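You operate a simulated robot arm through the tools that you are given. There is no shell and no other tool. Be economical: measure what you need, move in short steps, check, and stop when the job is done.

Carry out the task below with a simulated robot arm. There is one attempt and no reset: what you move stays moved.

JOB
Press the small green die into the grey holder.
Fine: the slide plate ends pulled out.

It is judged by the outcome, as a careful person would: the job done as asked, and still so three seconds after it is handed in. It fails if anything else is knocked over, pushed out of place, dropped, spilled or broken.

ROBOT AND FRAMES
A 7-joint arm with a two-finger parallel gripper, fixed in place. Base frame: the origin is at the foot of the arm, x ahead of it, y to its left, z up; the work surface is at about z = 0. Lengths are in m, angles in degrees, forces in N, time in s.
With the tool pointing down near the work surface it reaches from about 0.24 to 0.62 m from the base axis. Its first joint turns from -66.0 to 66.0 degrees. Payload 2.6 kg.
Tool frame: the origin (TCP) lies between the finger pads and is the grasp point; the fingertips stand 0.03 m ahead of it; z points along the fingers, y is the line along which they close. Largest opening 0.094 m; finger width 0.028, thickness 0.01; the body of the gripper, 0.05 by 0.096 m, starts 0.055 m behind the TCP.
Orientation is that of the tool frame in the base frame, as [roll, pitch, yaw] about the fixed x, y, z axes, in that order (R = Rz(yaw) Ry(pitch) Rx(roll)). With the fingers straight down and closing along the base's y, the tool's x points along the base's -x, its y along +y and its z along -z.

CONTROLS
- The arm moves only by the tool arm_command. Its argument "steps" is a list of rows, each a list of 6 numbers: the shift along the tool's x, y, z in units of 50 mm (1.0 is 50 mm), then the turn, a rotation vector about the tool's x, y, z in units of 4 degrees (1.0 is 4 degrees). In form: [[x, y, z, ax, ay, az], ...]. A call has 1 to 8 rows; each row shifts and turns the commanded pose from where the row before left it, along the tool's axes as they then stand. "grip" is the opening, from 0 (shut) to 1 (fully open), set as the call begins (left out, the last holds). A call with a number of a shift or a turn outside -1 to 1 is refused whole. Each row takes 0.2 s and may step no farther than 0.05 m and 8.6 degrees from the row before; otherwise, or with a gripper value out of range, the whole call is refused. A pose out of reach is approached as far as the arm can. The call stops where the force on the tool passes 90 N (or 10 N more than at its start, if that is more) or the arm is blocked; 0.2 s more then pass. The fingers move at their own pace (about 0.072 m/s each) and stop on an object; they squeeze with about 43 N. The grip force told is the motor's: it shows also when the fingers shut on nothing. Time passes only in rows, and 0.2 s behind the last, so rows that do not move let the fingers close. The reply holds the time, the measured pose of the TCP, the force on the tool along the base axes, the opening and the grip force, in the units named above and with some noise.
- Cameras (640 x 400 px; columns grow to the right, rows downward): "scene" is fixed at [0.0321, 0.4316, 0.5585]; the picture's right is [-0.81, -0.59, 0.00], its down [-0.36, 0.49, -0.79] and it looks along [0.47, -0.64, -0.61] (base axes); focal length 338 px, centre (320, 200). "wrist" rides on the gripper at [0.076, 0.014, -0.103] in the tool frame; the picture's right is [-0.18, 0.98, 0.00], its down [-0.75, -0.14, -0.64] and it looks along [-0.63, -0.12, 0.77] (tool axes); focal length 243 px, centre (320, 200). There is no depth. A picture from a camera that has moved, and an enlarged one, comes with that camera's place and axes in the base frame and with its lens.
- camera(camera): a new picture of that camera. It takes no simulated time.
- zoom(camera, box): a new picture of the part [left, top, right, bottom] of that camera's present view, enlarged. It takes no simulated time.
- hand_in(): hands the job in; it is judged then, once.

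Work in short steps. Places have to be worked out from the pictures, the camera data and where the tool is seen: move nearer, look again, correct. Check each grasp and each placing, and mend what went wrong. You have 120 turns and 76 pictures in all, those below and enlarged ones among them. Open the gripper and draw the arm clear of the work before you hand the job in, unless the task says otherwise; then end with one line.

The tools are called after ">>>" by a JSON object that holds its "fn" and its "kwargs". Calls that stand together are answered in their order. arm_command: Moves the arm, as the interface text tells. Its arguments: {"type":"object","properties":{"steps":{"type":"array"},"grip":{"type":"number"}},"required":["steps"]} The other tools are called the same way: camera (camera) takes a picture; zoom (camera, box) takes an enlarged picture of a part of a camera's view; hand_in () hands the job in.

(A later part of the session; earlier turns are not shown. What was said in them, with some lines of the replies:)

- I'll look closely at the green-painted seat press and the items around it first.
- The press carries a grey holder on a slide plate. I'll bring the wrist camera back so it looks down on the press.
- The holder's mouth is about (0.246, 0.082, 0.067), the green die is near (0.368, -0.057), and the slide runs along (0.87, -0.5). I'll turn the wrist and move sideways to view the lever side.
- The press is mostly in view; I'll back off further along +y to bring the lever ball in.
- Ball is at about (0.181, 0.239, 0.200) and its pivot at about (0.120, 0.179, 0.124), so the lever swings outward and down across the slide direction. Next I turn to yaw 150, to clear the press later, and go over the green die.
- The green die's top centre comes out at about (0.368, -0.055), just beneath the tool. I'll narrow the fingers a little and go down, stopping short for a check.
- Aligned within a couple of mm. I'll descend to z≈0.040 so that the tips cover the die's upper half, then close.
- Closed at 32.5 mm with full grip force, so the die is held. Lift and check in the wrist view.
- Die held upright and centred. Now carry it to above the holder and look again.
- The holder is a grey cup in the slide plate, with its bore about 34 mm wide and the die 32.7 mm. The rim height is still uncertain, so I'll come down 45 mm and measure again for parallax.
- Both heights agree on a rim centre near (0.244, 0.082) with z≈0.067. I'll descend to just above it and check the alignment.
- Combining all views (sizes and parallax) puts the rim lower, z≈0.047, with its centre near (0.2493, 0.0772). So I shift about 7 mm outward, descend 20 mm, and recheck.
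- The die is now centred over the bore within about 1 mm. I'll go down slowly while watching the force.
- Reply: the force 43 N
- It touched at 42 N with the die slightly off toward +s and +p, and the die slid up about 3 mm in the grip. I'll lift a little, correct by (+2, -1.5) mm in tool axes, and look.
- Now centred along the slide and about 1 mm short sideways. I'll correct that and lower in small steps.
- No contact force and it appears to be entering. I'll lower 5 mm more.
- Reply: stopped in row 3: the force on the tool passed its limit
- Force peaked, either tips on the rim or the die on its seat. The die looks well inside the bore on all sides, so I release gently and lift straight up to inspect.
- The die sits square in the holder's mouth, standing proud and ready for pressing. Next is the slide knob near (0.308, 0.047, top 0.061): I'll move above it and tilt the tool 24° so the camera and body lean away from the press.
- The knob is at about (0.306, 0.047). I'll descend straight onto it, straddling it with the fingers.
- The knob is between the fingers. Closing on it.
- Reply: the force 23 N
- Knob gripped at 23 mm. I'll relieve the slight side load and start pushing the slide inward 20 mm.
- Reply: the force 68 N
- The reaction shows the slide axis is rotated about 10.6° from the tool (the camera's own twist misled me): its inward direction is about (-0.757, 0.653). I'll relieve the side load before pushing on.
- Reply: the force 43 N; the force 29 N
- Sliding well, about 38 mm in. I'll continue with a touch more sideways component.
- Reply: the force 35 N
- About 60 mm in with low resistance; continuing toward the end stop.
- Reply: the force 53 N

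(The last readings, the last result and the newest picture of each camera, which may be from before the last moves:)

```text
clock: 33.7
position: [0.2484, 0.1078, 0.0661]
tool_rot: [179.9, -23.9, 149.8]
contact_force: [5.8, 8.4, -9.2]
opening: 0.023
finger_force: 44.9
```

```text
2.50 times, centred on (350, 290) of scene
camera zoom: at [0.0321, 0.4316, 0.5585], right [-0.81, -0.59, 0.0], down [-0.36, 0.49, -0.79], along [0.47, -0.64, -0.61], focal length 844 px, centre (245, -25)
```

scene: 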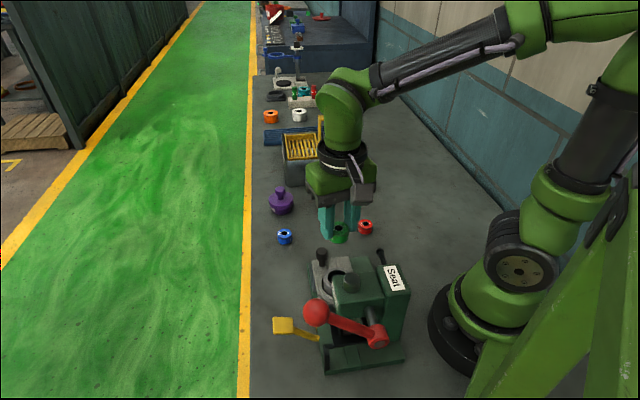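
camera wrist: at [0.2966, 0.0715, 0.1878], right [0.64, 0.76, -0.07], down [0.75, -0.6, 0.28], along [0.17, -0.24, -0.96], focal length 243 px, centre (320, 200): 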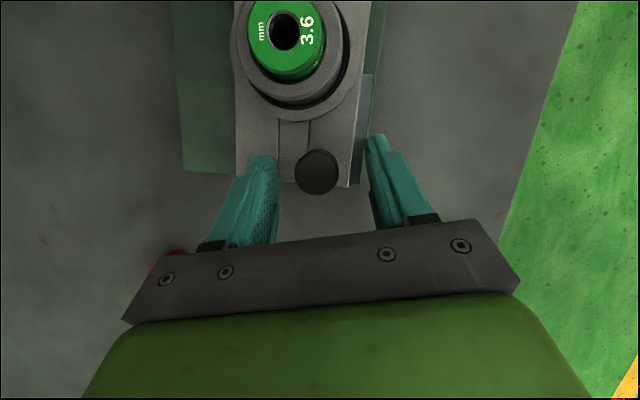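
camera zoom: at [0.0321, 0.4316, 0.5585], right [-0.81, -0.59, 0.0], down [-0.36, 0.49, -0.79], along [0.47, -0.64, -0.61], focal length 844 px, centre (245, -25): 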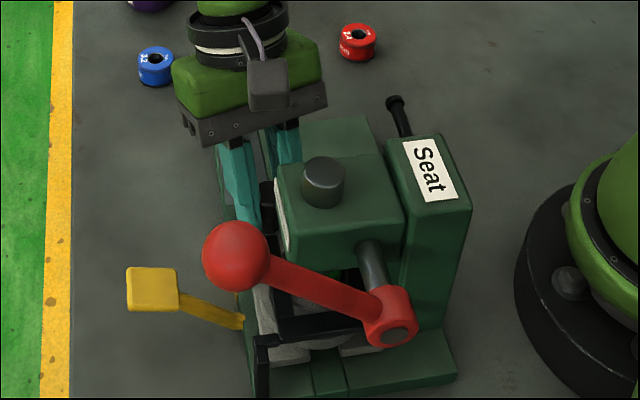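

About 90 mm in, near where I place the ram axis. I'll nudge further gently to feel for a stop.

>>> {"fn": "arm_command", "kwargs": {"steps": [[0, 0.01, 0.003, 0, 0, 0], [0.05, 0.013, 0.022, 0, 0, 0], [0.05, 0.013, 0.022, 0, 0, 0], [0, 0, 0, 0, 0, 0]]}}

>>> {"fn": "camera", "kwargs": {"camera": "wrist"}}

```text
clock: 34.7
position: [0.2474, 0.1089, 0.065]
tool_rot: [-180.0, -23.4, 149.7]
contact_force: [25.1, -35.7, 3.5]
opening: 0.0232
finger_force: 45.1
```

```text
31 pictures are left
camera wrist: at [0.2294, 0.1364, 0.1892], right [0.64, 0.76, -0.07], down [0.75, -0.6, 0.29], along [0.18, -0.24, -0.95], focal length 243 px, centre (320, 200)
```

wrist: 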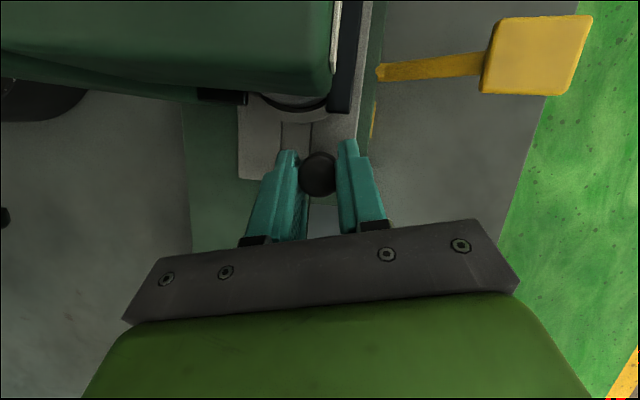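

The slide stopped against its end stop at about 91 mm, which matches the ram axis. I'll relax, open, and back out along the tool axis.

>>> {"fn": "arm_command", "kwargs": {"steps": [[-0.05, -0.01, -0.022, 0, 0, 0], [0, 0, 0, 0, 0, 0], [0, 0, 0, 0, 0, 0]], "grip": 0.5}}

>>> {"fn": "arm_command", "kwargs": {"steps": [[-0.2, 0, -0.5, 0, 0, 0], [-0.2, 0, -0.9, 0, 0, 0], [0, 0, -0.9, 0, 0, 0], [0, 0, -0.9, 0, -1, 0], [0, 0, -0.9, 0, -1, 0], [0, 0, 0, 0, -1, 0]]}}

>>> {"fn": "camera", "kwargs": {"camera": "scene"}}

>>> {"fn": "zoom", "kwargs": {"camera": "scene", "box": [260, 220, 430, 390]}}

```text
clock: 35.5
position: [0.2459, 0.1106, 0.0671]
tool_rot: [179.9, -23.9, 149.8]
contact_force: [0.4, -0.8, 0.1]
opening: 0.0473
finger_force: 0.1
```

```text
clock: 36.9
position: [0.3303, 0.0601, 0.2467]
tool_rot: [-179.9, -11.9, 149.9]
contact_force: [0.3, -0.9, 0.1]
opening: 0.0473
finger_force: 0.2
```

```text
30 pictures are left
```

scene: 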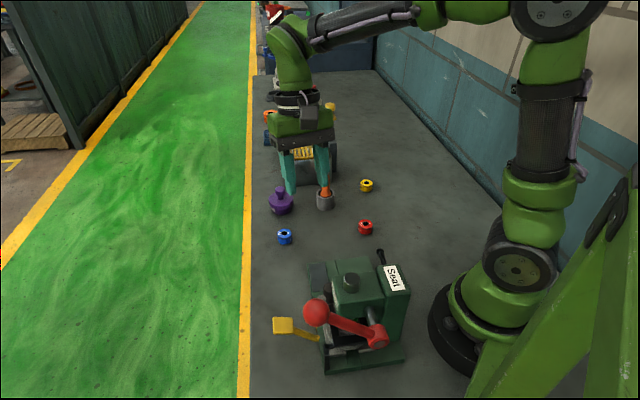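

```text
2.35 times, centred on (345, 305) of scene
camera zoom: at [0.0321, 0.4315, 0.5585], right [-0.81, -0.59, 0.0], down [-0.36, 0.49, -0.79], along [0.47, -0.64, -0.61], focal length 794 px, centre (261, -47)
```

zoom: 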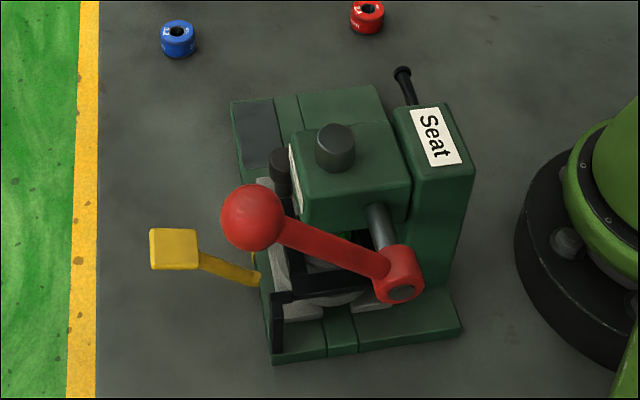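

The slide, holder and die are now under the ram. The lever swings in the plane of p=(0.707, 0.707), so I'll go over to it and turn the gripper to yaw 225 so it can hold the ball and follow its arc.

>>> {"fn": "arm_command", "kwargs": {"steps": [[0, 0, -0.6, 0, -1, 0], [0, 0, -0.6, 0, -1, 0], [0, 0, -0.6, 0, -1, 0], [0.8, 0.51, 0, 0, 0, 0], [0.8, 0.51, 0, 0, 0, 0], [0.8, 0.51, 0, 0, 0, 0], [0.8, 0.51, 0, 0, 0, 0], [0.8, 0.51, 0, 0, 0, 0]]}}

>>> {"fn": "arm_command", "kwargs": {"steps": [[0, 0, 0, 0, 0, -1], [0, 0, 0, 0, 0, -1], [0, 0, 0, 0, 0, -1], [0, 0, 0, 0, 0, -1], [0, 0, 0, 0, 0, -1], [0, 0, 0, 0, 0, -1], [0, 0, 0, 0, 0, -1], [0, 0, 0, 0, 0, -1]], "grip": 0.65}}

>>> {"fn": "arm_command", "kwargs": {"steps": [[0, 0, 0, 0, 0, -1], [0, 0, 0, 0, 0, -1], [0, 0, 0, 0, 0, -1], [0, 0, 0, 0, 0, -1], [0, 0, 0, 0, 0, -1], [0, 0, 0, 0, 0, -1], [0, 0, 0, 0, 0, -1], [0, 0, 0, 0, 0, -1]]}}

>>> {"fn": "arm_command", "kwargs": {"steps": [[0, 0, 0, 0, 0, -1], [0, 0, 0, 0, 0, -1], [0, 0, 0, 0, 0, -0.75], [0, 0, 0, 0, 0, 0]]}}

>>> {"fn": "camera", "kwargs": {"camera": "wrist"}}

```text
clock: 38.7
position: [0.2294, 0.2665, 0.3348]
tool_rot: [-180.0, 0.1, 149.7]
contact_force: [-0.1, 0.2, -0.8]
opening: 0.0469
finger_force: 0.0
```

```text
clock: 40.5
position: [0.2326, 0.2656, 0.3354]
tool_rot: [-180.0, 0.0, -178.2]
contact_force: [-0.2, 0.0, 0.3]
opening: 0.0611
finger_force: 0.1
```

```text
clock: 42.3
position: [0.232, 0.2661, 0.3346]
tool_rot: [180.0, 0.1, -146.1]
contact_force: [0.6, 0.5, 0.4]
opening: 0.0613
finger_force: 0.0
```

```text
clock: 43.3
position: [0.2329, 0.2654, 0.3349]
tool_rot: [-180.0, 0.2, -135.2]
contact_force: [0.4, -0.2, -0.7]
opening: 0.0611
finger_force: 0.0
```

```text
28 pictures are left
camera wrist: at [0.1696, 0.2223, 0.4365], right [-0.56, 0.83, 0.0], down [0.63, 0.43, 0.64], along [0.53, 0.36, -0.77], focal length 243 px, centre (320, 200)
```

wrist: 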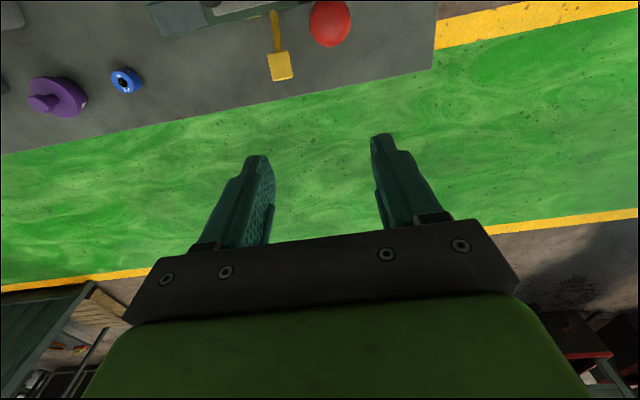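

The ball shows at (0.178, 0.237), consistent with the earlier fix. I'll move over it and descend to straddle it.

>>> {"fn": "arm_command", "kwargs": {"steps": [[0.58, 0.19, 0.3, 0, 0, 0], [0.57, 0.19, 0.4, 0, 0, 0], [0, 0, 0, 0, 0, 0], [0, 0, 0.8, 0, 0, 0], [0, 0, 0.8, 0, 0, 0], [0, 0, 0, 0, 0, 0]]}}

>>> {"fn": "camera", "kwargs": {"camera": "wrist"}}

>>> {"fn": "zoom", "kwargs": {"camera": "scene", "box": [250, 210, 430, 390]}}

```text
clock: 44.7
position: [0.1807, 0.2402, 0.222]
tool_rot: [180.0, 0.0, -135.2]
contact_force: [-0.2, 0.2, 0.1]
opening: 0.0611
finger_force: 0.1
```

```text
27 pictures are left
camera wrist: at [0.1162, 0.1968, 0.322], right [-0.56, 0.83, 0.0], down [0.63, 0.43, 0.64], along [0.53, 0.36, -0.77], focal length 243 px, centre (320, 200)
```

wrist: 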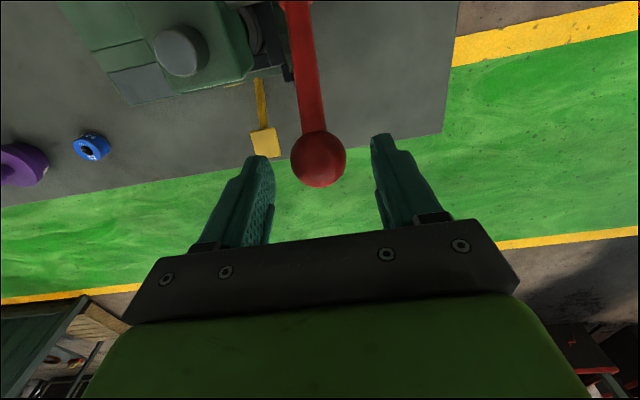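

```text
2.22 times, centred on (340, 300) of scene
camera zoom: at [0.0321, 0.4316, 0.5585], right [-0.81, -0.59, 0.0], down [-0.36, 0.49, -0.79], along [0.47, -0.64, -0.61], focal length 750 px, centre (276, -22)
```

zoom: 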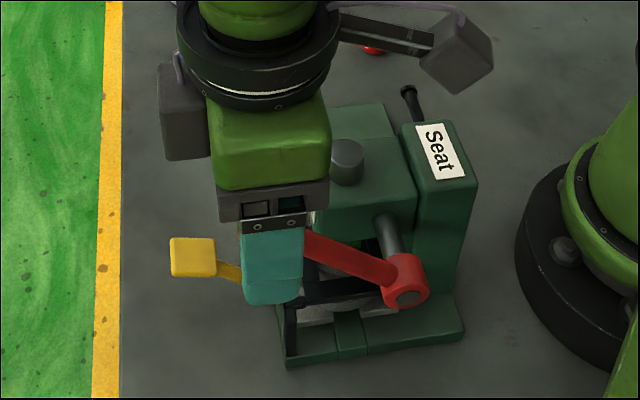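

The ball is centred between the fingers; I'll go 8 mm lower and close on it.

>>> {"fn": "arm_command", "kwargs": {"steps": [[0.05, -0.02, 0.17, 0, 0, 0], [0, 0, 0, 0, 0, 0]]}}

>>> {"fn": "arm_command", "kwargs": {"steps": [[0, 0, 0, 0, 0, 0], [0, 0, 0, 0, 0, 0], [0, 0, 0, 0, 0, 0]], "grip": 0.0}}

>>> {"fn": "zoom", "kwargs": {"camera": "wrist", "box": [220, 40, 420, 260]}}

```text
clock: 45.3
position: [0.1789, 0.2364, 0.2127]
tool_rot: [180.0, 0.0, -135.2]
contact_force: [-0.1, 0.1, -0.7]
opening: 0.0611
finger_force: 0.0
```

```text
clock: 46.1
position: [0.1791, 0.2381, 0.2132]
tool_rot: [179.9, 0.0, -135.1]
contact_force: [-10.2, 14.2, -5.6]
opening: 0.033
finger_force: 44.9
```

```text
1.82 times, centred on (320, 150) of wrist
camera zoom: at [0.1147, 0.194, 0.3139], right [-0.56, 0.83, 0.0], down [0.63, 0.43, 0.64], along [0.53, 0.36, -0.77], focal length 441 px, centre (320, 291)
```

zoom: 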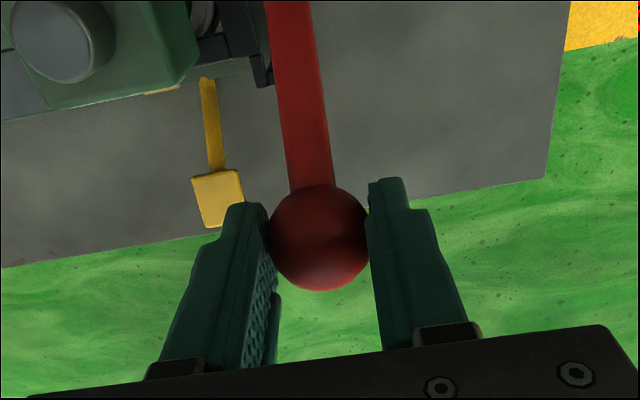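

Ball gripped (33 mm). Now I follow the arc down: pivot radius about 0.114 m, starting at 42° elevation, four 6° steps.

>>> {"fn": "arm_command", "kwargs": {"steps": [[-0.15, 0.01, 0.186, 0, 0, 0], [-0.13, 0, 0.2, 0, 0, 0], [-0.108, 0, 0.212, 0, 0, 0], [-0.086, 0, 0.222, 0, 0, 0], [0, 0, 0, 0, 0, 0]]}}

>>> {"fn": "zoom", "kwargs": {"camera": "scene", "box": [250, 210, 430, 390]}}

```text
clock: 47.3
position: [0.1941, 0.2533, 0.1717]
tool_rot: [179.9, 0.2, -135.0]
contact_force: [-9.3, 12.0, 13.7]
opening: 0.0332
finger_force: 44.8
```

```text
2.22 times, centred on (340, 300) of scene
camera zoom: at [0.032, 0.4315, 0.5585], right [-0.81, -0.59, 0.0], down [-0.36, 0.49, -0.79], along [0.47, -0.64, -0.61], focal length 750 px, centre (276, -22)
```

zoom: 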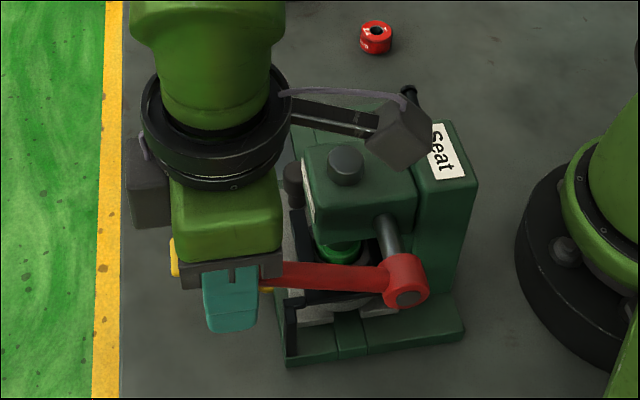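

The lever follows at about 18° with light force, and the die is visible under the head. Continuing four more steps.

>>> {"fn": "arm_command", "kwargs": {"steps": [[-0.062, 0.01, 0.23, 0, 0, 0], [-0.038, 0, 0.236, 0, 0, 0], [-0.012, 0, 0.238, 0, 0, 0], [0.012, 0, 0.238, 0, 0, 0], [0, 0, 0, 0, 0, 0]]}}

>>> {"fn": "zoom", "kwargs": {"camera": "scene", "box": [250, 210, 430, 390]}}

```text
clock: 48.5
position: [0.1986, 0.2575, 0.1233]
tool_rot: [-179.8, 0.1, -135.2]
contact_force: [3.6, 8.2, 12.3]
opening: 0.0333
finger_force: 44.8
```

```text
2.22 times, centred on (340, 300) of scene
camera zoom: at [0.032, 0.4315, 0.5585], right [-0.81, -0.59, 0.0], down [-0.36, 0.49, -0.79], along [0.47, -0.64, -0.61], focal length 750 px, centre (276, -22)
```

zoom: 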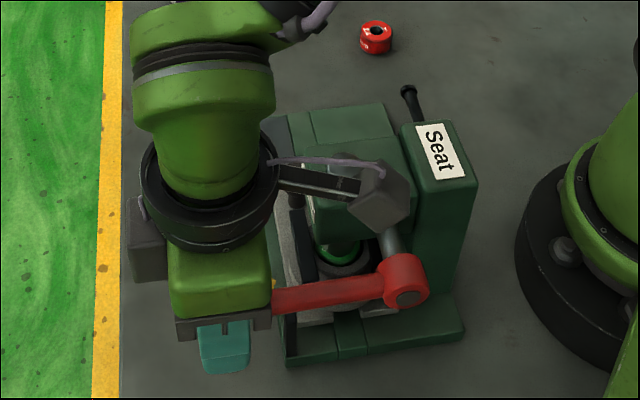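

The ram is now down at the die. Continuing, with smaller moves to feel the press force.

>>> {"fn": "arm_command", "kwargs": {"steps": [[0.019, 0, 0.118, 0, 0, 0], [0.019, 0, 0.118, 0, 0, 0], [0.031, 0, 0.115, 0, 0, 0], [0.031, 0, 0.115, 0, 0, 0], [0, 0, 0, 0, 0, 0]]}}

>>> {"fn": "zoom", "kwargs": {"camera": "scene", "box": [250, 210, 430, 390]}}

```text
clock: 49.7
position: [0.1963, 0.2555, 0.1044]
tool_rot: [180.0, 0.6, -135.1]
contact_force: [-6.8, 12.3, 43.7]
opening: 0.0336
finger_force: 45.0
```

```text
2.22 times, centred on (340, 300) of scene
camera zoom: at [0.0319, 0.4314, 0.5586], right [-0.81, -0.59, 0.0], down [-0.36, 0.49, -0.79], along [0.47, -0.64, -0.61], focal length 750 px, centre (276, -22)
```

zoom: 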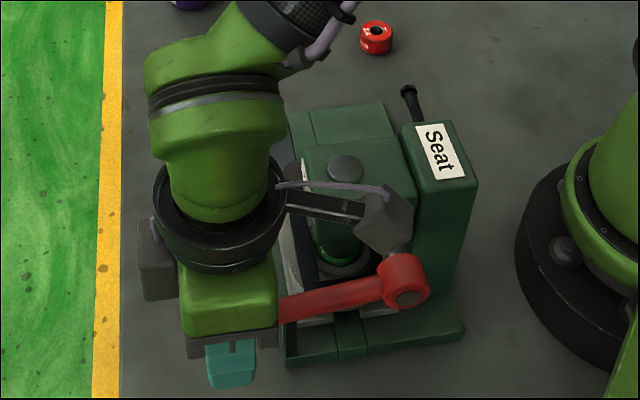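

Resistance is now 44 N, so pressing has begun. I keep pushing down.

>>> {"fn": "arm_command", "kwargs": {"steps": [[0.04, 0, 0.11, 0, 0, 0], [0.04, 0, 0.11, 0, 0, 0], [0.05, 0, 0.1, 0, 0, 0], [0, 0, 0, 0, 0, 0], [0, 0, 0, 0, 0, 0]]}}

>>> {"fn": "zoom", "kwargs": {"camera": "scene", "box": [250, 210, 430, 390]}}

```text
clock: 50.9
position: [0.1955, 0.2553, 0.089]
tool_rot: [180.0, 1.8, -135.1]
contact_force: [18.2, 24.5, 47.7]
opening: 0.0333
finger_force: 44.9
```

```text
2.22 times, centred on (340, 300) of scene
camera zoom: at [0.032, 0.4314, 0.5586], right [-0.81, -0.59, 0.0], down [-0.36, 0.49, -0.79], along [0.47, -0.64, -0.61], focal length 750 px, centre (276, -22)
```

zoom: 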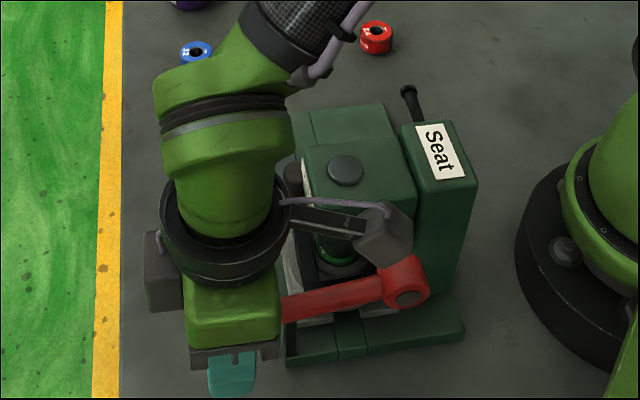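

Still moving down (about -25°) at 48 N; some radial pull, which I trim. Push on.

>>> {"fn": "arm_command", "kwargs": {"steps": [[-0.03, 0, 0.07, 0, 0, 0], [0.03, 0, 0.07, 0, 0, 0], [0.03, 0, 0.07, 0, 0, 0], [0, 0, 0, 0, 0, 0]]}}

>>> {"fn": "zoom", "kwargs": {"camera": "scene", "box": [310, 250, 410, 350]}}

```text
clock: 51.9
position: [0.197, 0.2562, 0.0806]
tool_rot: [180.0, 2.0, -135.2]
contact_force: [32.6, 23.1, 48.0]
opening: 0.034
finger_force: 44.4
```

```text
4.00 times, centred on (360, 300) of scene
camera zoom: at [0.032, 0.4314, 0.5586], right [-0.81, -0.59, 0.0], down [-0.36, 0.49, -0.79], along [0.47, -0.64, -0.61], focal length 1350 px, centre (160, -200)
```

zoom: 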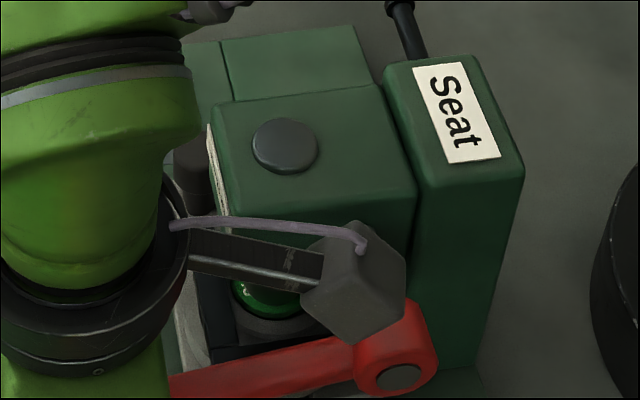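

>>> {"fn": "zoom", "kwargs": {"camera": "scene", "box": [250, 250, 430, 390]}}

>>> {"fn": "zoom", "kwargs": {"camera": "wrist", "box": [220, 40, 420, 260]}}

```text
2.86 times, centred on (340, 320) of scene
camera zoom: at [0.032, 0.4314, 0.5586], right [-0.81, -0.59, 0.0], down [-0.36, 0.49, -0.79], along [0.47, -0.64, -0.61], focal length 965 px, centre (263, -143)
```

zoom: 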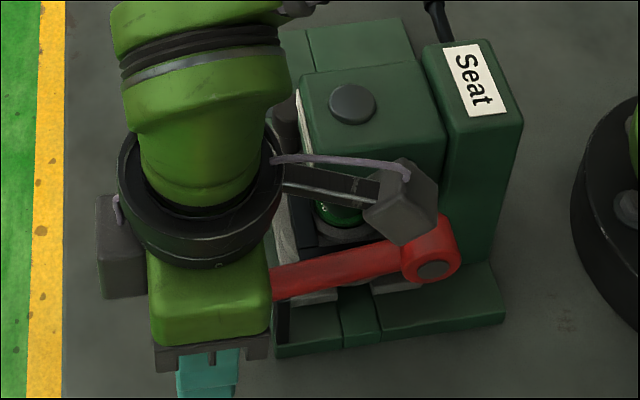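

```text
1.82 times, centred on (320, 150) of wrist
camera zoom: at [0.1305, 0.2103, 0.1785], right [-0.56, 0.83, 0.01], down [0.62, 0.41, 0.67], along [0.55, 0.38, -0.74], focal length 441 px, centre (320, 291)
```

zoom: 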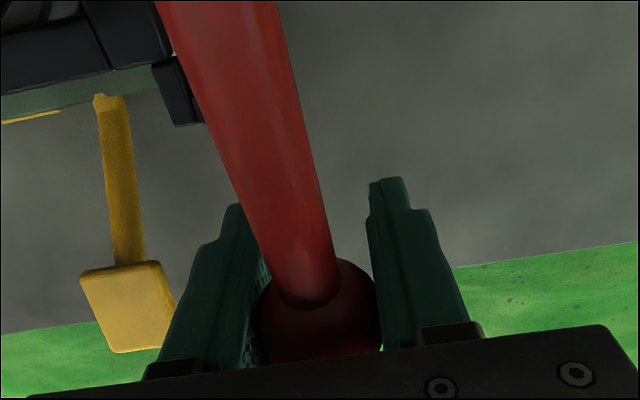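

The fingers slipped down over the ball: the lever is at about -12° and the friction grip isn't strong enough. I'll open, rise, and push with closed fingertips from on top instead.

>>> {"fn": "arm_command", "kwargs": {"steps": [[0, 0, 0, 0, 0, 0], [0, 0, 0, 0, 0, 0], [0, 0, -0.5, 0, 0, 0], [0, 0, -0.9, 0, 0, 0], [0, 0, -0.9, 0, 0, 0], [0, 0, 0, 0, 0, 0]], "grip": 0.62}}

>>> {"fn": "camera", "kwargs": {"camera": "wrist"}}

>>> {"fn": "zoom", "kwargs": {"camera": "scene", "box": [250, 230, 430, 390]}}

```text
clock: 53.3
position: [0.1889, 0.2485, 0.1899]
tool_rot: [-180.0, 0.0, -135.1]
contact_force: [-0.2, 0.2, 0.0]
opening: 0.0585
finger_force: 0.0
```

```text
17 pictures are left
camera wrist: at [0.1245, 0.2046, 0.29], right [-0.56, 0.83, 0.0], down [0.63, 0.43, 0.64], along [0.53, 0.36, -0.77], focal length 243 px, centre (320, 200)
```

wrist: 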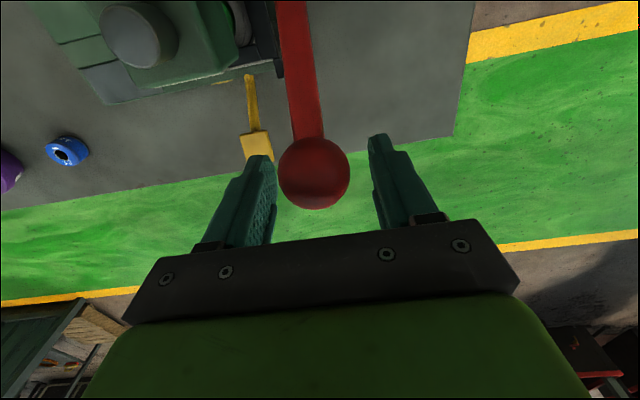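

```text
2.50 times, centred on (340, 310) of scene
camera zoom: at [0.032, 0.4315, 0.5585], right [-0.81, -0.59, 0.0], down [-0.36, 0.49, -0.79], along [0.47, -0.64, -0.61], focal length 844 px, centre (270, -75)
```

zoom: 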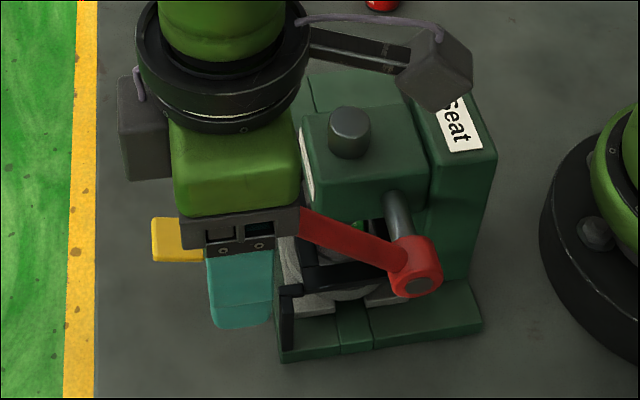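

The lever springs back up by itself, which is useful. I'll rise clear, close the fingers and set the tips over the ball.

>>> {"fn": "arm_command", "kwargs": {"steps": [[0, 0, -0.8, 0, 0, 0], [0, 0, -0.8, 0, 0, 0], [0.25, 0, 0, 0, 0, 0], [0, 0, 0, 0, 0, 0]]}}

>>> {"fn": "arm_command", "kwargs": {"steps": [[0, 0, 0, 0, 0, 0], [0, 0, 0, 0, 0, 0], [0, 0, 0, 0, 0, 0], [0, 0, 0, 0, 0, 0]], "grip": 0.0}}

>>> {"fn": "zoom", "kwargs": {"camera": "wrist", "box": [220, 40, 420, 260]}}

```text
clock: 54.3
position: [0.1794, 0.2377, 0.2681]
tool_rot: [180.0, 0.0, -135.2]
contact_force: [-0.1, -0.1, 0.3]
opening: 0.0587
finger_force: 0.0
```

```text
clock: 55.3
position: [0.1805, 0.2385, 0.2681]
tool_rot: [180.0, 0.0, -135.2]
contact_force: [0.7, -0.1, -0.3]
opening: 0.0
finger_force: 33.1
```

```text
1.82 times, centred on (320, 150) of wrist
camera zoom: at [0.1161, 0.1956, 0.3687], right [-0.56, 0.83, 0.0], down [0.63, 0.43, 0.64], along [0.53, 0.36, -0.77], focal length 441 px, centre (320, 291)
```

zoom: 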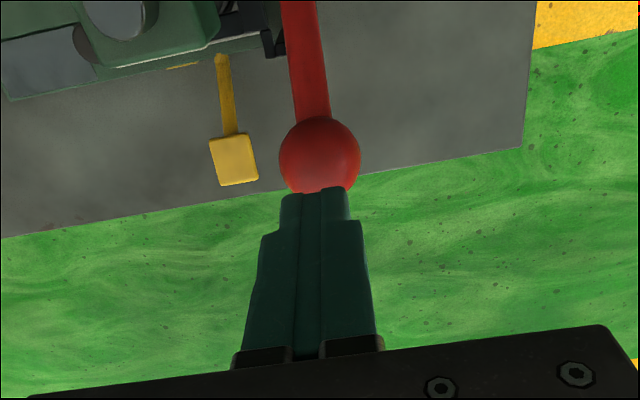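

The closed tips are right over the ball. Pushing down along the arc to about 6°.

>>> {"fn": "arm_command", "kwargs": {"steps": [[0.05, 0, 0.4, 0, 0, 0], [-0.15, 0, 0.186, 0, 0, 0], [-0.13, 0, 0.2, 0, 0, 0], [-0.108, 0, 0.212, 0, 0, 0], [-0.086, 0, 0.222, 0, 0, 0], [-0.062, 0, 0.23, 0, 0, 0], [-0.038, 0, 0.236, 0, 0, 0]]}}

>>> {"fn": "zoom", "kwargs": {"camera": "wrist", "box": [220, 40, 420, 260]}}

```text
clock: 56.9
position: [0.1973, 0.2583, 0.1847]
tool_rot: [180.0, 0.1, -135.1]
contact_force: [0.3, -0.9, 2.2]
opening: 0.0
finger_force: 32.8
```

```text
1.82 times, centred on (320, 150) of wrist
camera zoom: at [0.1345, 0.2149, 0.2854], right [-0.56, 0.83, 0.0], down [0.63, 0.43, 0.64], along [0.53, 0.36, -0.77], focal length 441 px, centre (320, 291)
```

zoom: 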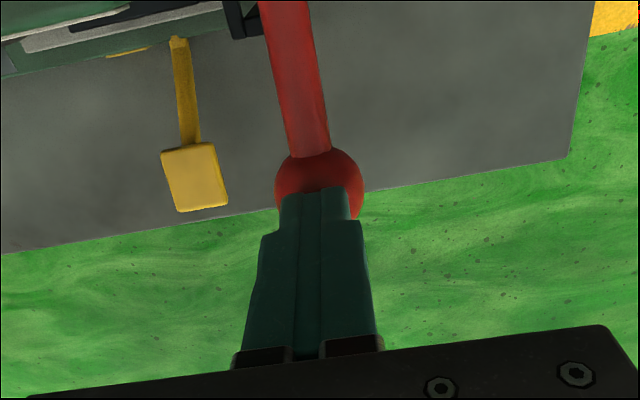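

Good contact with the lever following. Continuing down into the press zone.

>>> {"fn": "arm_command", "kwargs": {"steps": [[-0.012, 0, 0.238, 0, 0, 0], [0.012, 0, 0.238, 0, 0, 0], [0.038, 0, 0.236, 0, 0, 0], [0.03, 0, 0.12, 0, 0, 0], [0.03, 0, 0.12, 0, 0, 0], [0, 0, 0, 0, 0, 0]]}}

```text
clock: 58.0
position: [0.1976, 0.2552, 0.1467]
tool_rot: [-179.7, 0.7, -135.4]
contact_force: [-6.2, -9.5, 22.8]
opening: 0.0002
finger_force: 32.8
stopped in row 5: the force on the tool passed its limit (the readings are from after the stop); the commanded pose is now the measured one
```

Stopped on the force limit at about -12°. I'll look at the die under the ram to see whether it has seated.

>>> {"fn": "zoom", "kwargs": {"camera": "scene", "box": [310, 260, 390, 340]}}

```text
5.00 times, centred on (350, 300) of scene
camera zoom: at [0.032, 0.4315, 0.5585], right [-0.81, -0.59, 0.0], down [-0.36, 0.49, -0.79], along [0.47, -0.64, -0.61], focal length 1688 px, centre (170, -300)
```

zoom: 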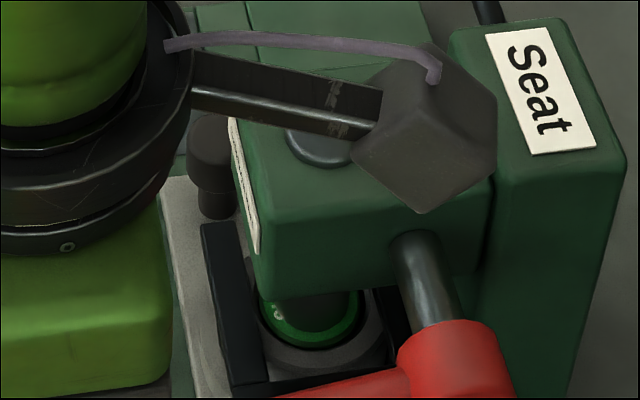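

The die looks nearly flush. I'll apply a slow, sustained push to make sure it's fully home.

>>> {"fn": "arm_command", "kwargs": {"steps": [[0, 0, 0.02, 0, 0, 0], [0, 0, 0.02, 0, 0, 0], [0, 0, 0.02, 0, 0, 0], [0, 0, 0.02, 0, 0, 0], [0, 0, 0.02, 0, 0, 0], [0, 0, 0.02, 0, 0, 0], [0, 0, 0.02, 0, 0, 0], [0, 0, 0.02, 0, 0, 0]]}}

>>> {"fn": "arm_command", "kwargs": {"steps": [[0, 0, 0.02, 0, 0, 0], [0, 0, 0.02, 0, 0, 0], [0, 0, 0.02, 0, 0, 0], [0, 0, 0.02, 0, 0, 0], [0, 0, 0.02, 0, 0, 0], [0, 0, 0.02, 0, 0, 0]]}}

```text
clock: 58.9
position: [0.197, 0.2551, 0.1471]
tool_rot: [-179.6, 0.6, -135.6]
contact_force: [-5.6, -7.8, 20.0]
opening: 0.0
finger_force: 32.6
stopped in row 4: the force on the tool passed its limit (the readings are from after the stop); the commanded pose is now the measured one
```

```text
clock: 59.8
position: [0.1964, 0.2557, 0.1474]
tool_rot: [-179.8, 1.0, -135.6]
contact_force: [-4.0, -8.7, 20.0]
opening: 0.0001
finger_force: 33.2
stopped in row 4: the force on the tool passed its limit (the readings are from after the stop); the commanded pose is now the measured one
```

Repeated pushes hit a hard stop at the same place, so the stroke is at its end. I'll lift off (the lever returns itself) and turn back for the slide knob.

>>> {"fn": "arm_command", "kwargs": {"steps": [[0, 0, -0.3, 0, 0, 0], [0, 0, -0.5, 0, 0, 0], [0, 0, -0.9, 0, 0, 0], [0, 0, -0.9, 0, 0, 0], [-0.3, 0, -0.9, 0, 0, 0], [-0.3, 0, -0.4, 0, 0, 0], [0, 0, 0, 0, 0, 1], [0, 0, 0, 0, 0, 1]]}}

>>> {"fn": "arm_command", "kwargs": {"steps": [[0, 0, 0, 0, 0, 1], [0, 0, 0, 0, 0, 1], [0, 0, 0, 0, 0, 1], [0, 0, 0, 0, 0, 1], [0, 0, 0, 0, 0, 1], [0, 0, 0, 0, 0, 1], [0, 0, 0, 0, 0, 1], [0, 0, 0, 0, 0, 1]], "grip": 0.5}}

>>> {"fn": "arm_command", "kwargs": {"steps": [[0, 0, 0, 0, 0, 1], [0, 0, 0, 0, 0, 1], [0, 0, 0, 0, 0, 1], [0, 0, 0, 0, 0, 1], [0, 0, 0, 0, 0, 1], [0, 0, 0, 0, 0, 1], [0, 0, 0, 0, 0, 1], [0, 0, 0, 0, 0, 1]]}}

>>> {"fn": "zoom", "kwargs": {"camera": "scene", "box": [250, 210, 430, 390]}}

```text
clock: 61.6
position: [0.2145, 0.2754, 0.3412]
tool_rot: [-179.8, 1.0, -143.7]
contact_force: [0.6, -0.2, -0.6]
opening: 0.0
finger_force: 33.3
```

```text
clock: 63.4
position: [0.2167, 0.2764, 0.3411]
tool_rot: [179.7, 1.0, -175.7]
contact_force: [-0.4, -0.3, 0.0]
opening: 0.0471
finger_force: 0.1
```

```text
clock: 65.2
position: [0.2151, 0.2763, 0.3412]
tool_rot: [179.3, 0.6, 152.3]
contact_force: [0.1, 0.0, 0.5]
opening: 0.047
finger_force: 0.0
```

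```text
2.22 times, centred on (340, 300) of scene
camera zoom: at [0.0321, 0.4316, 0.5585], right [-0.81, -0.59, 0.0], down [-0.36, 0.49, -0.79], along [0.47, -0.64, -0.61], focal length 750 px, centre (276, -22)
```

zoom: 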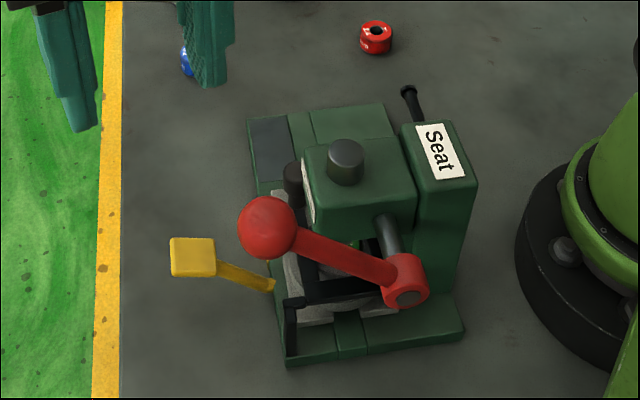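

Lever is back up. Moving above the knob's approach line, then tilting 24° as before.

>>> {"fn": "arm_command", "kwargs": {"steps": [[0, 0, 0, 0, 0, 0.57], [-0.632, -0.512, 0, 0, 0, 0], [-0.632, -0.512, 0, 0, 0, 0], [-0.632, -0.512, 0, 0, 0, 0], [-0.632, -0.512, 0, 0, 0, 0], [-0.632, -0.512, 0, 0, 0, 0], [0, 0, 0.8, 0, 0.15, 0], [0, 0, 0.8, 0, 0, 0]]}}

>>> {"fn": "arm_command", "kwargs": {"steps": [[0, 0, 0, 0, 1, 0], [0, 0, 0, 0, 1, 0], [0, 0, 0, 0, 1, 0], [0, 0, 0, 0, 1, 0], [0, 0, 0, 0, 1, 0], [0, 0, 0, 0, 1, 0], [0, 0, 0, 0, 0, 0]]}}

```text
clock: 67.0
position: [0.2908, 0.0871, 0.2601]
tool_rot: [179.2, 0.0, 150.0]
contact_force: [0.0, -0.6, -0.7]
opening: 0.047
finger_force: 0.1
```

```text
clock: 68.6
position: [0.2891, 0.0868, 0.2596]
tool_rot: [179.1, -24.1, 150.4]
contact_force: [-0.2, -0.3, 0.7]
opening: 0.0469
finger_force: 0.1
```

Now down toward the knob: x' correction first, then along the tool axis, stopping about 35 mm short to check.

>>> {"fn": "arm_command", "kwargs": {"steps": [[-0.66, -0.02, 0, 0, 0, 0], [0, 0, 0.8, 0, 0, 0], [0, 0, 0.8, 0, 0, 0], [0, 0, 0.8, 0, 0, 0], [0, 0, 0.8, 0, 0, 0], [0, 0, 0, 0, 0, 0]]}}

>>> {"fn": "camera", "kwargs": {"camera": "wrist"}}

```text
clock: 70.0
position: [0.2587, 0.1065, 0.1019]
tool_rot: [179.1, -24.0, 150.4]
contact_force: [1.0, -0.1, 0.0]
opening: 0.0471
finger_force: 0.0
```

```text
11 pictures are left
camera wrist: at [0.2427, 0.131, 0.2253], right [0.64, 0.77, -0.06], down [0.75, -0.6, 0.28], along [0.18, -0.22, -0.96], focal length 243 px, centre (320, 200)
```

wrist: 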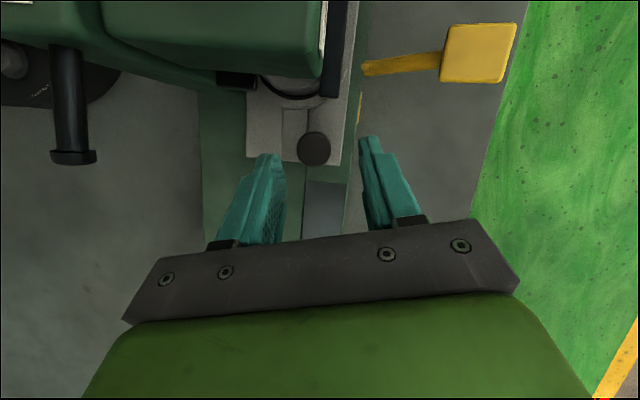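

The knob is at about (0.242, 0.109). Final approach with a 5 mm sideways correction, then close.

>>> {"fn": "arm_command", "kwargs": {"steps": [[-0.12, -0.1, 0, 0, 0, 0], [0, 0, 0.36, 0, 0, 0], [0, 0, 0.34, 0, 0, 0], [0, 0, 0, 0, 0, 0]]}}

>>> {"fn": "arm_command", "kwargs": {"steps": [[0, 0, 0, 0, 0, 0], [0, 0, 0, 0, 0, 0], [0, 0, 0, 0, 0, 0]], "grip": 0.0}}

```text
clock: 71.0
position: [0.2496, 0.106, 0.0669]
tool_rot: [179.1, -24.0, 150.4]
contact_force: [0.8, -0.2, 0.0]
opening: 0.0469
finger_force: 0.1
```

```text
clock: 71.8
position: [0.2511, 0.1055, 0.0667]
tool_rot: [179.1, -23.9, 150.4]
contact_force: [10.6, 13.4, -9.5]
opening: 0.0234
finger_force: 45.0
```

Knob gripped. Pulling the slide out along (0.7, -0.7).

>>> {"fn": "arm_command", "kwargs": {"steps": [[0, 0.02, 0, 0, 0, 0], [-0.09, -0.024, -0.04, 0, 0, 0], [-0.09, -0.024, -0.04, 0, 0, 0], [-0.09, -0.024, -0.04, 0, 0, 0], [-0.09, -0.024, -0.04, 0, 0, 0], [0, 0, 0, 0, 0, 0]]}}

>>> {"fn": "arm_command", "kwargs": {"steps": [[-0.09, -0.024, -0.04, 0, 0, 0], [-0.09, -0.024, -0.04, 0, 0, 0], [-0.09, -0.024, -0.04, 0, 0, 0], [-0.09, -0.024, -0.04, 0, 0, 0], [0, 0, 0, 0, 0, 0]]}}

```text
clock: 73.2
position: [0.2651, 0.0919, 0.0655]
tool_rot: [179.2, -23.9, 150.5]
contact_force: [12.3, 12.1, -36.1]
opening: 0.0234
finger_force: 45.3
```

```text
clock: 74.4
position: [0.279, 0.0772, 0.0665]
tool_rot: [179.3, -24.0, 150.4]
contact_force: [-0.2, -0.7, -31.5]
opening: 0.0231
finger_force: 45.0
```

Moving freely. Continuing with a slight downward trim.

>>> {"fn": "arm_command", "kwargs": {"steps": [[-0.004, 0, 0.008, 0, 0, 0], [-0.09, -0.024, -0.04, 0, 0, 0], [-0.09, -0.024, -0.04, 0, 0, 0], [-0.09, -0.024, -0.04, 0, 0, 0], [-0.09, -0.024, -0.04, 0, 0, 0], [0, 0, 0, 0, 0, 0]]}}

>>> {"fn": "arm_command", "kwargs": {"steps": [[-0.004, 0, 0.004, 0, 0, 0], [-0.09, -0.024, -0.04, 0, 0, 0], [-0.09, -0.024, -0.04, 0, 0, 0], [-0.09, -0.024, -0.04, 0, 0, 0], [-0.09, -0.024, -0.04, 0, 0, 0], [0, 0, 0, 0, 0, 0]]}}

>>> {"fn": "camera", "kwargs": {"camera": "wrist"}}

```text
clock: 75.8
position: [0.2929, 0.0629, 0.0672]
tool_rot: [179.5, -24.2, 150.3]
contact_force: [-16.2, -17.6, 5.6]
opening: 0.0233
finger_force: 45.3
```

```text
clock: 77.2
position: [0.307, 0.0492, 0.0665]
tool_rot: [179.5, -24.1, 150.4]
contact_force: [-26.1, -26.0, 39.7]
opening: 0.0231
finger_force: 45.3
```

```text
10 pictures are left
camera wrist: at [0.2916, 0.0747, 0.19], right [0.64, 0.77, -0.07], down [0.75, -0.6, 0.27], along [0.17, -0.23, -0.96], focal length 243 px, centre (320, 200)
```

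wrist: 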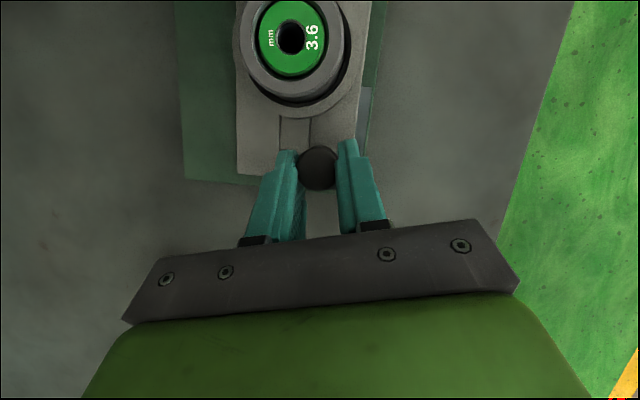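

The die now looks flush in the holder. About 12 mm of travel remains; pull on to the outer stop.

>>> {"fn": "arm_command", "kwargs": {"steps": [[0.003, -0.035, -0.01, 0, 0, 0], [-0.09, -0.022, -0.04, 0, 0, 0], [-0.09, -0.022, -0.04, 0, 0, 0], [-0.05, -0.013, -0.022, 0, 0, 0], [0, 0, 0, 0, 0, 0]]}}

```text
clock: 78.4
position: [0.3151, 0.0422, 0.0665]
tool_rot: [179.4, -24.8, 150.3]
contact_force: [-32.1, 1.4, 13.9]
opening: 0.0233
finger_force: 45.5
```

It has reached the outer stop (matching the starting place). I'll release, back up, and inspect.

>>> {"fn": "arm_command", "kwargs": {"steps": [[0.02, -0.02, 0.01, 0, 0, 0], [0, 0, 0, 0, 0, 0], [0, 0, 0, 0, 0, 0]], "grip": 0.5}}

>>> {"fn": "arm_command", "kwargs": {"steps": [[-0.1, 0, -0.5, 0, 0, 0], [0, 0, -0.9, 0, 0, 0], [0, 0, -0.7, 0, 0, 0], [0, 0, 0, 0, 0, 0]]}}

>>> {"fn": "zoom", "kwargs": {"camera": "wrist", "box": [220, 0, 420, 200]}}

>>> {"fn": "zoom", "kwargs": {"camera": "scene", "box": [300, 230, 380, 310]}}

```text
clock: 79.2
position: [0.318, 0.0398, 0.0675]
tool_rot: [179.1, -24.1, 150.4]
contact_force: [1.1, 0.6, -0.9]
opening: 0.0471
finger_force: 0.1
```

```text
clock: 80.2
position: [0.356, 0.0134, 0.1609]
tool_rot: [179.3, -24.0, 150.5]
contact_force: [-0.1, -0.3, -0.6]
opening: 0.047
finger_force: 0.0
```

```text
2.00 times, centred on (320, 100) of wrist
camera zoom: at [0.3388, 0.0383, 0.2847], right [0.64, 0.77, -0.06], down [0.75, -0.6, 0.28], along [0.18, -0.22, -0.96], focal length 485 px, centre (320, 400)
```

zoom: 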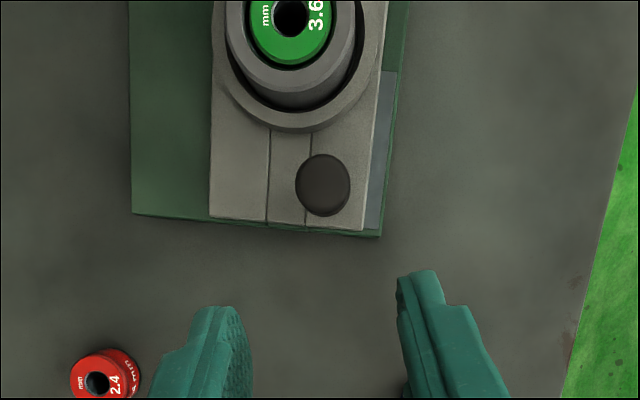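

```text
5.00 times, centred on (340, 270) of scene
camera zoom: at [0.0321, 0.4315, 0.5585], right [-0.81, -0.59, 0.0], down [-0.36, 0.49, -0.79], along [0.47, -0.64, -0.61], focal length 1688 px, centre (220, -150)
```

zoom: 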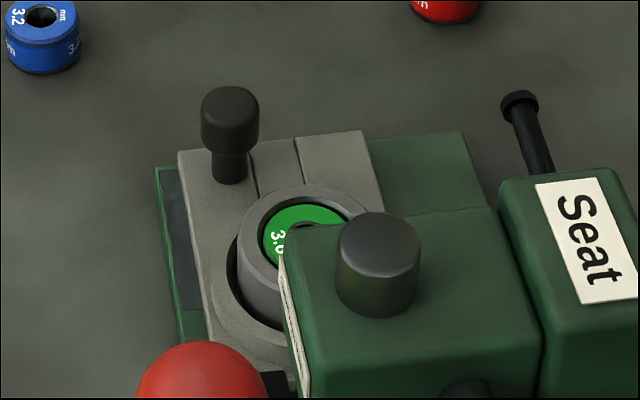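

The die is seated flush in the holder and the slide is back at its pulled-out position. I'll draw the arm clear and take one last overall look.

>>> {"fn": "arm_command", "kwargs": {"steps": [[0, 0, -0.9, 0, -1, 0], [0, 0, -0.9, 0, -1, 0], [0, 0, -0.9, 0, -1, 0], [0, 0, 0, 0, -1, 0], [0, 0, 0, 0, -1, 0], [0, 0, 0, 0, -1, 0], [0, 0, 0, 0, 0, 0]], "grip": 1.0}}

>>> {"fn": "camera", "kwargs": {"camera": "scene"}}

```text
clock: 81.8
position: [0.3952, -0.0087, 0.2866]
tool_rot: [179.2, -0.1, 150.1]
contact_force: [-0.1, -0.2, -0.6]
opening: 0.0938
finger_force: 0.0
```

```text
7 pictures are left
```

scene: 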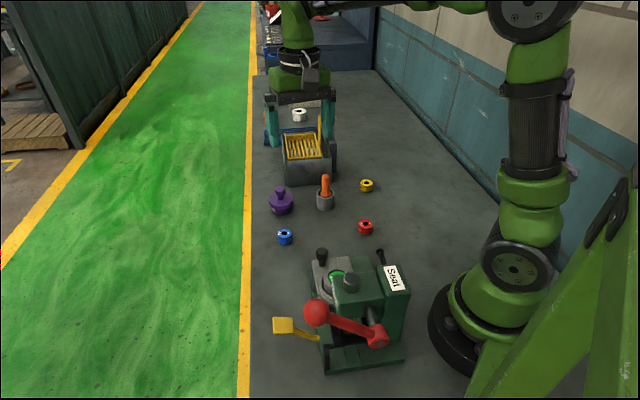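

The picture shows everything else in its place, the lever up, the slide out and the die seated, so I'm handing in.

>>> {"fn": "hand_in", "kwargs": {}}

```text
The job is handed in.
```

The green die is pressed flush into the grey holder, the slide plate is pulled out to its original position, and nothing else looks moved in the last picture.
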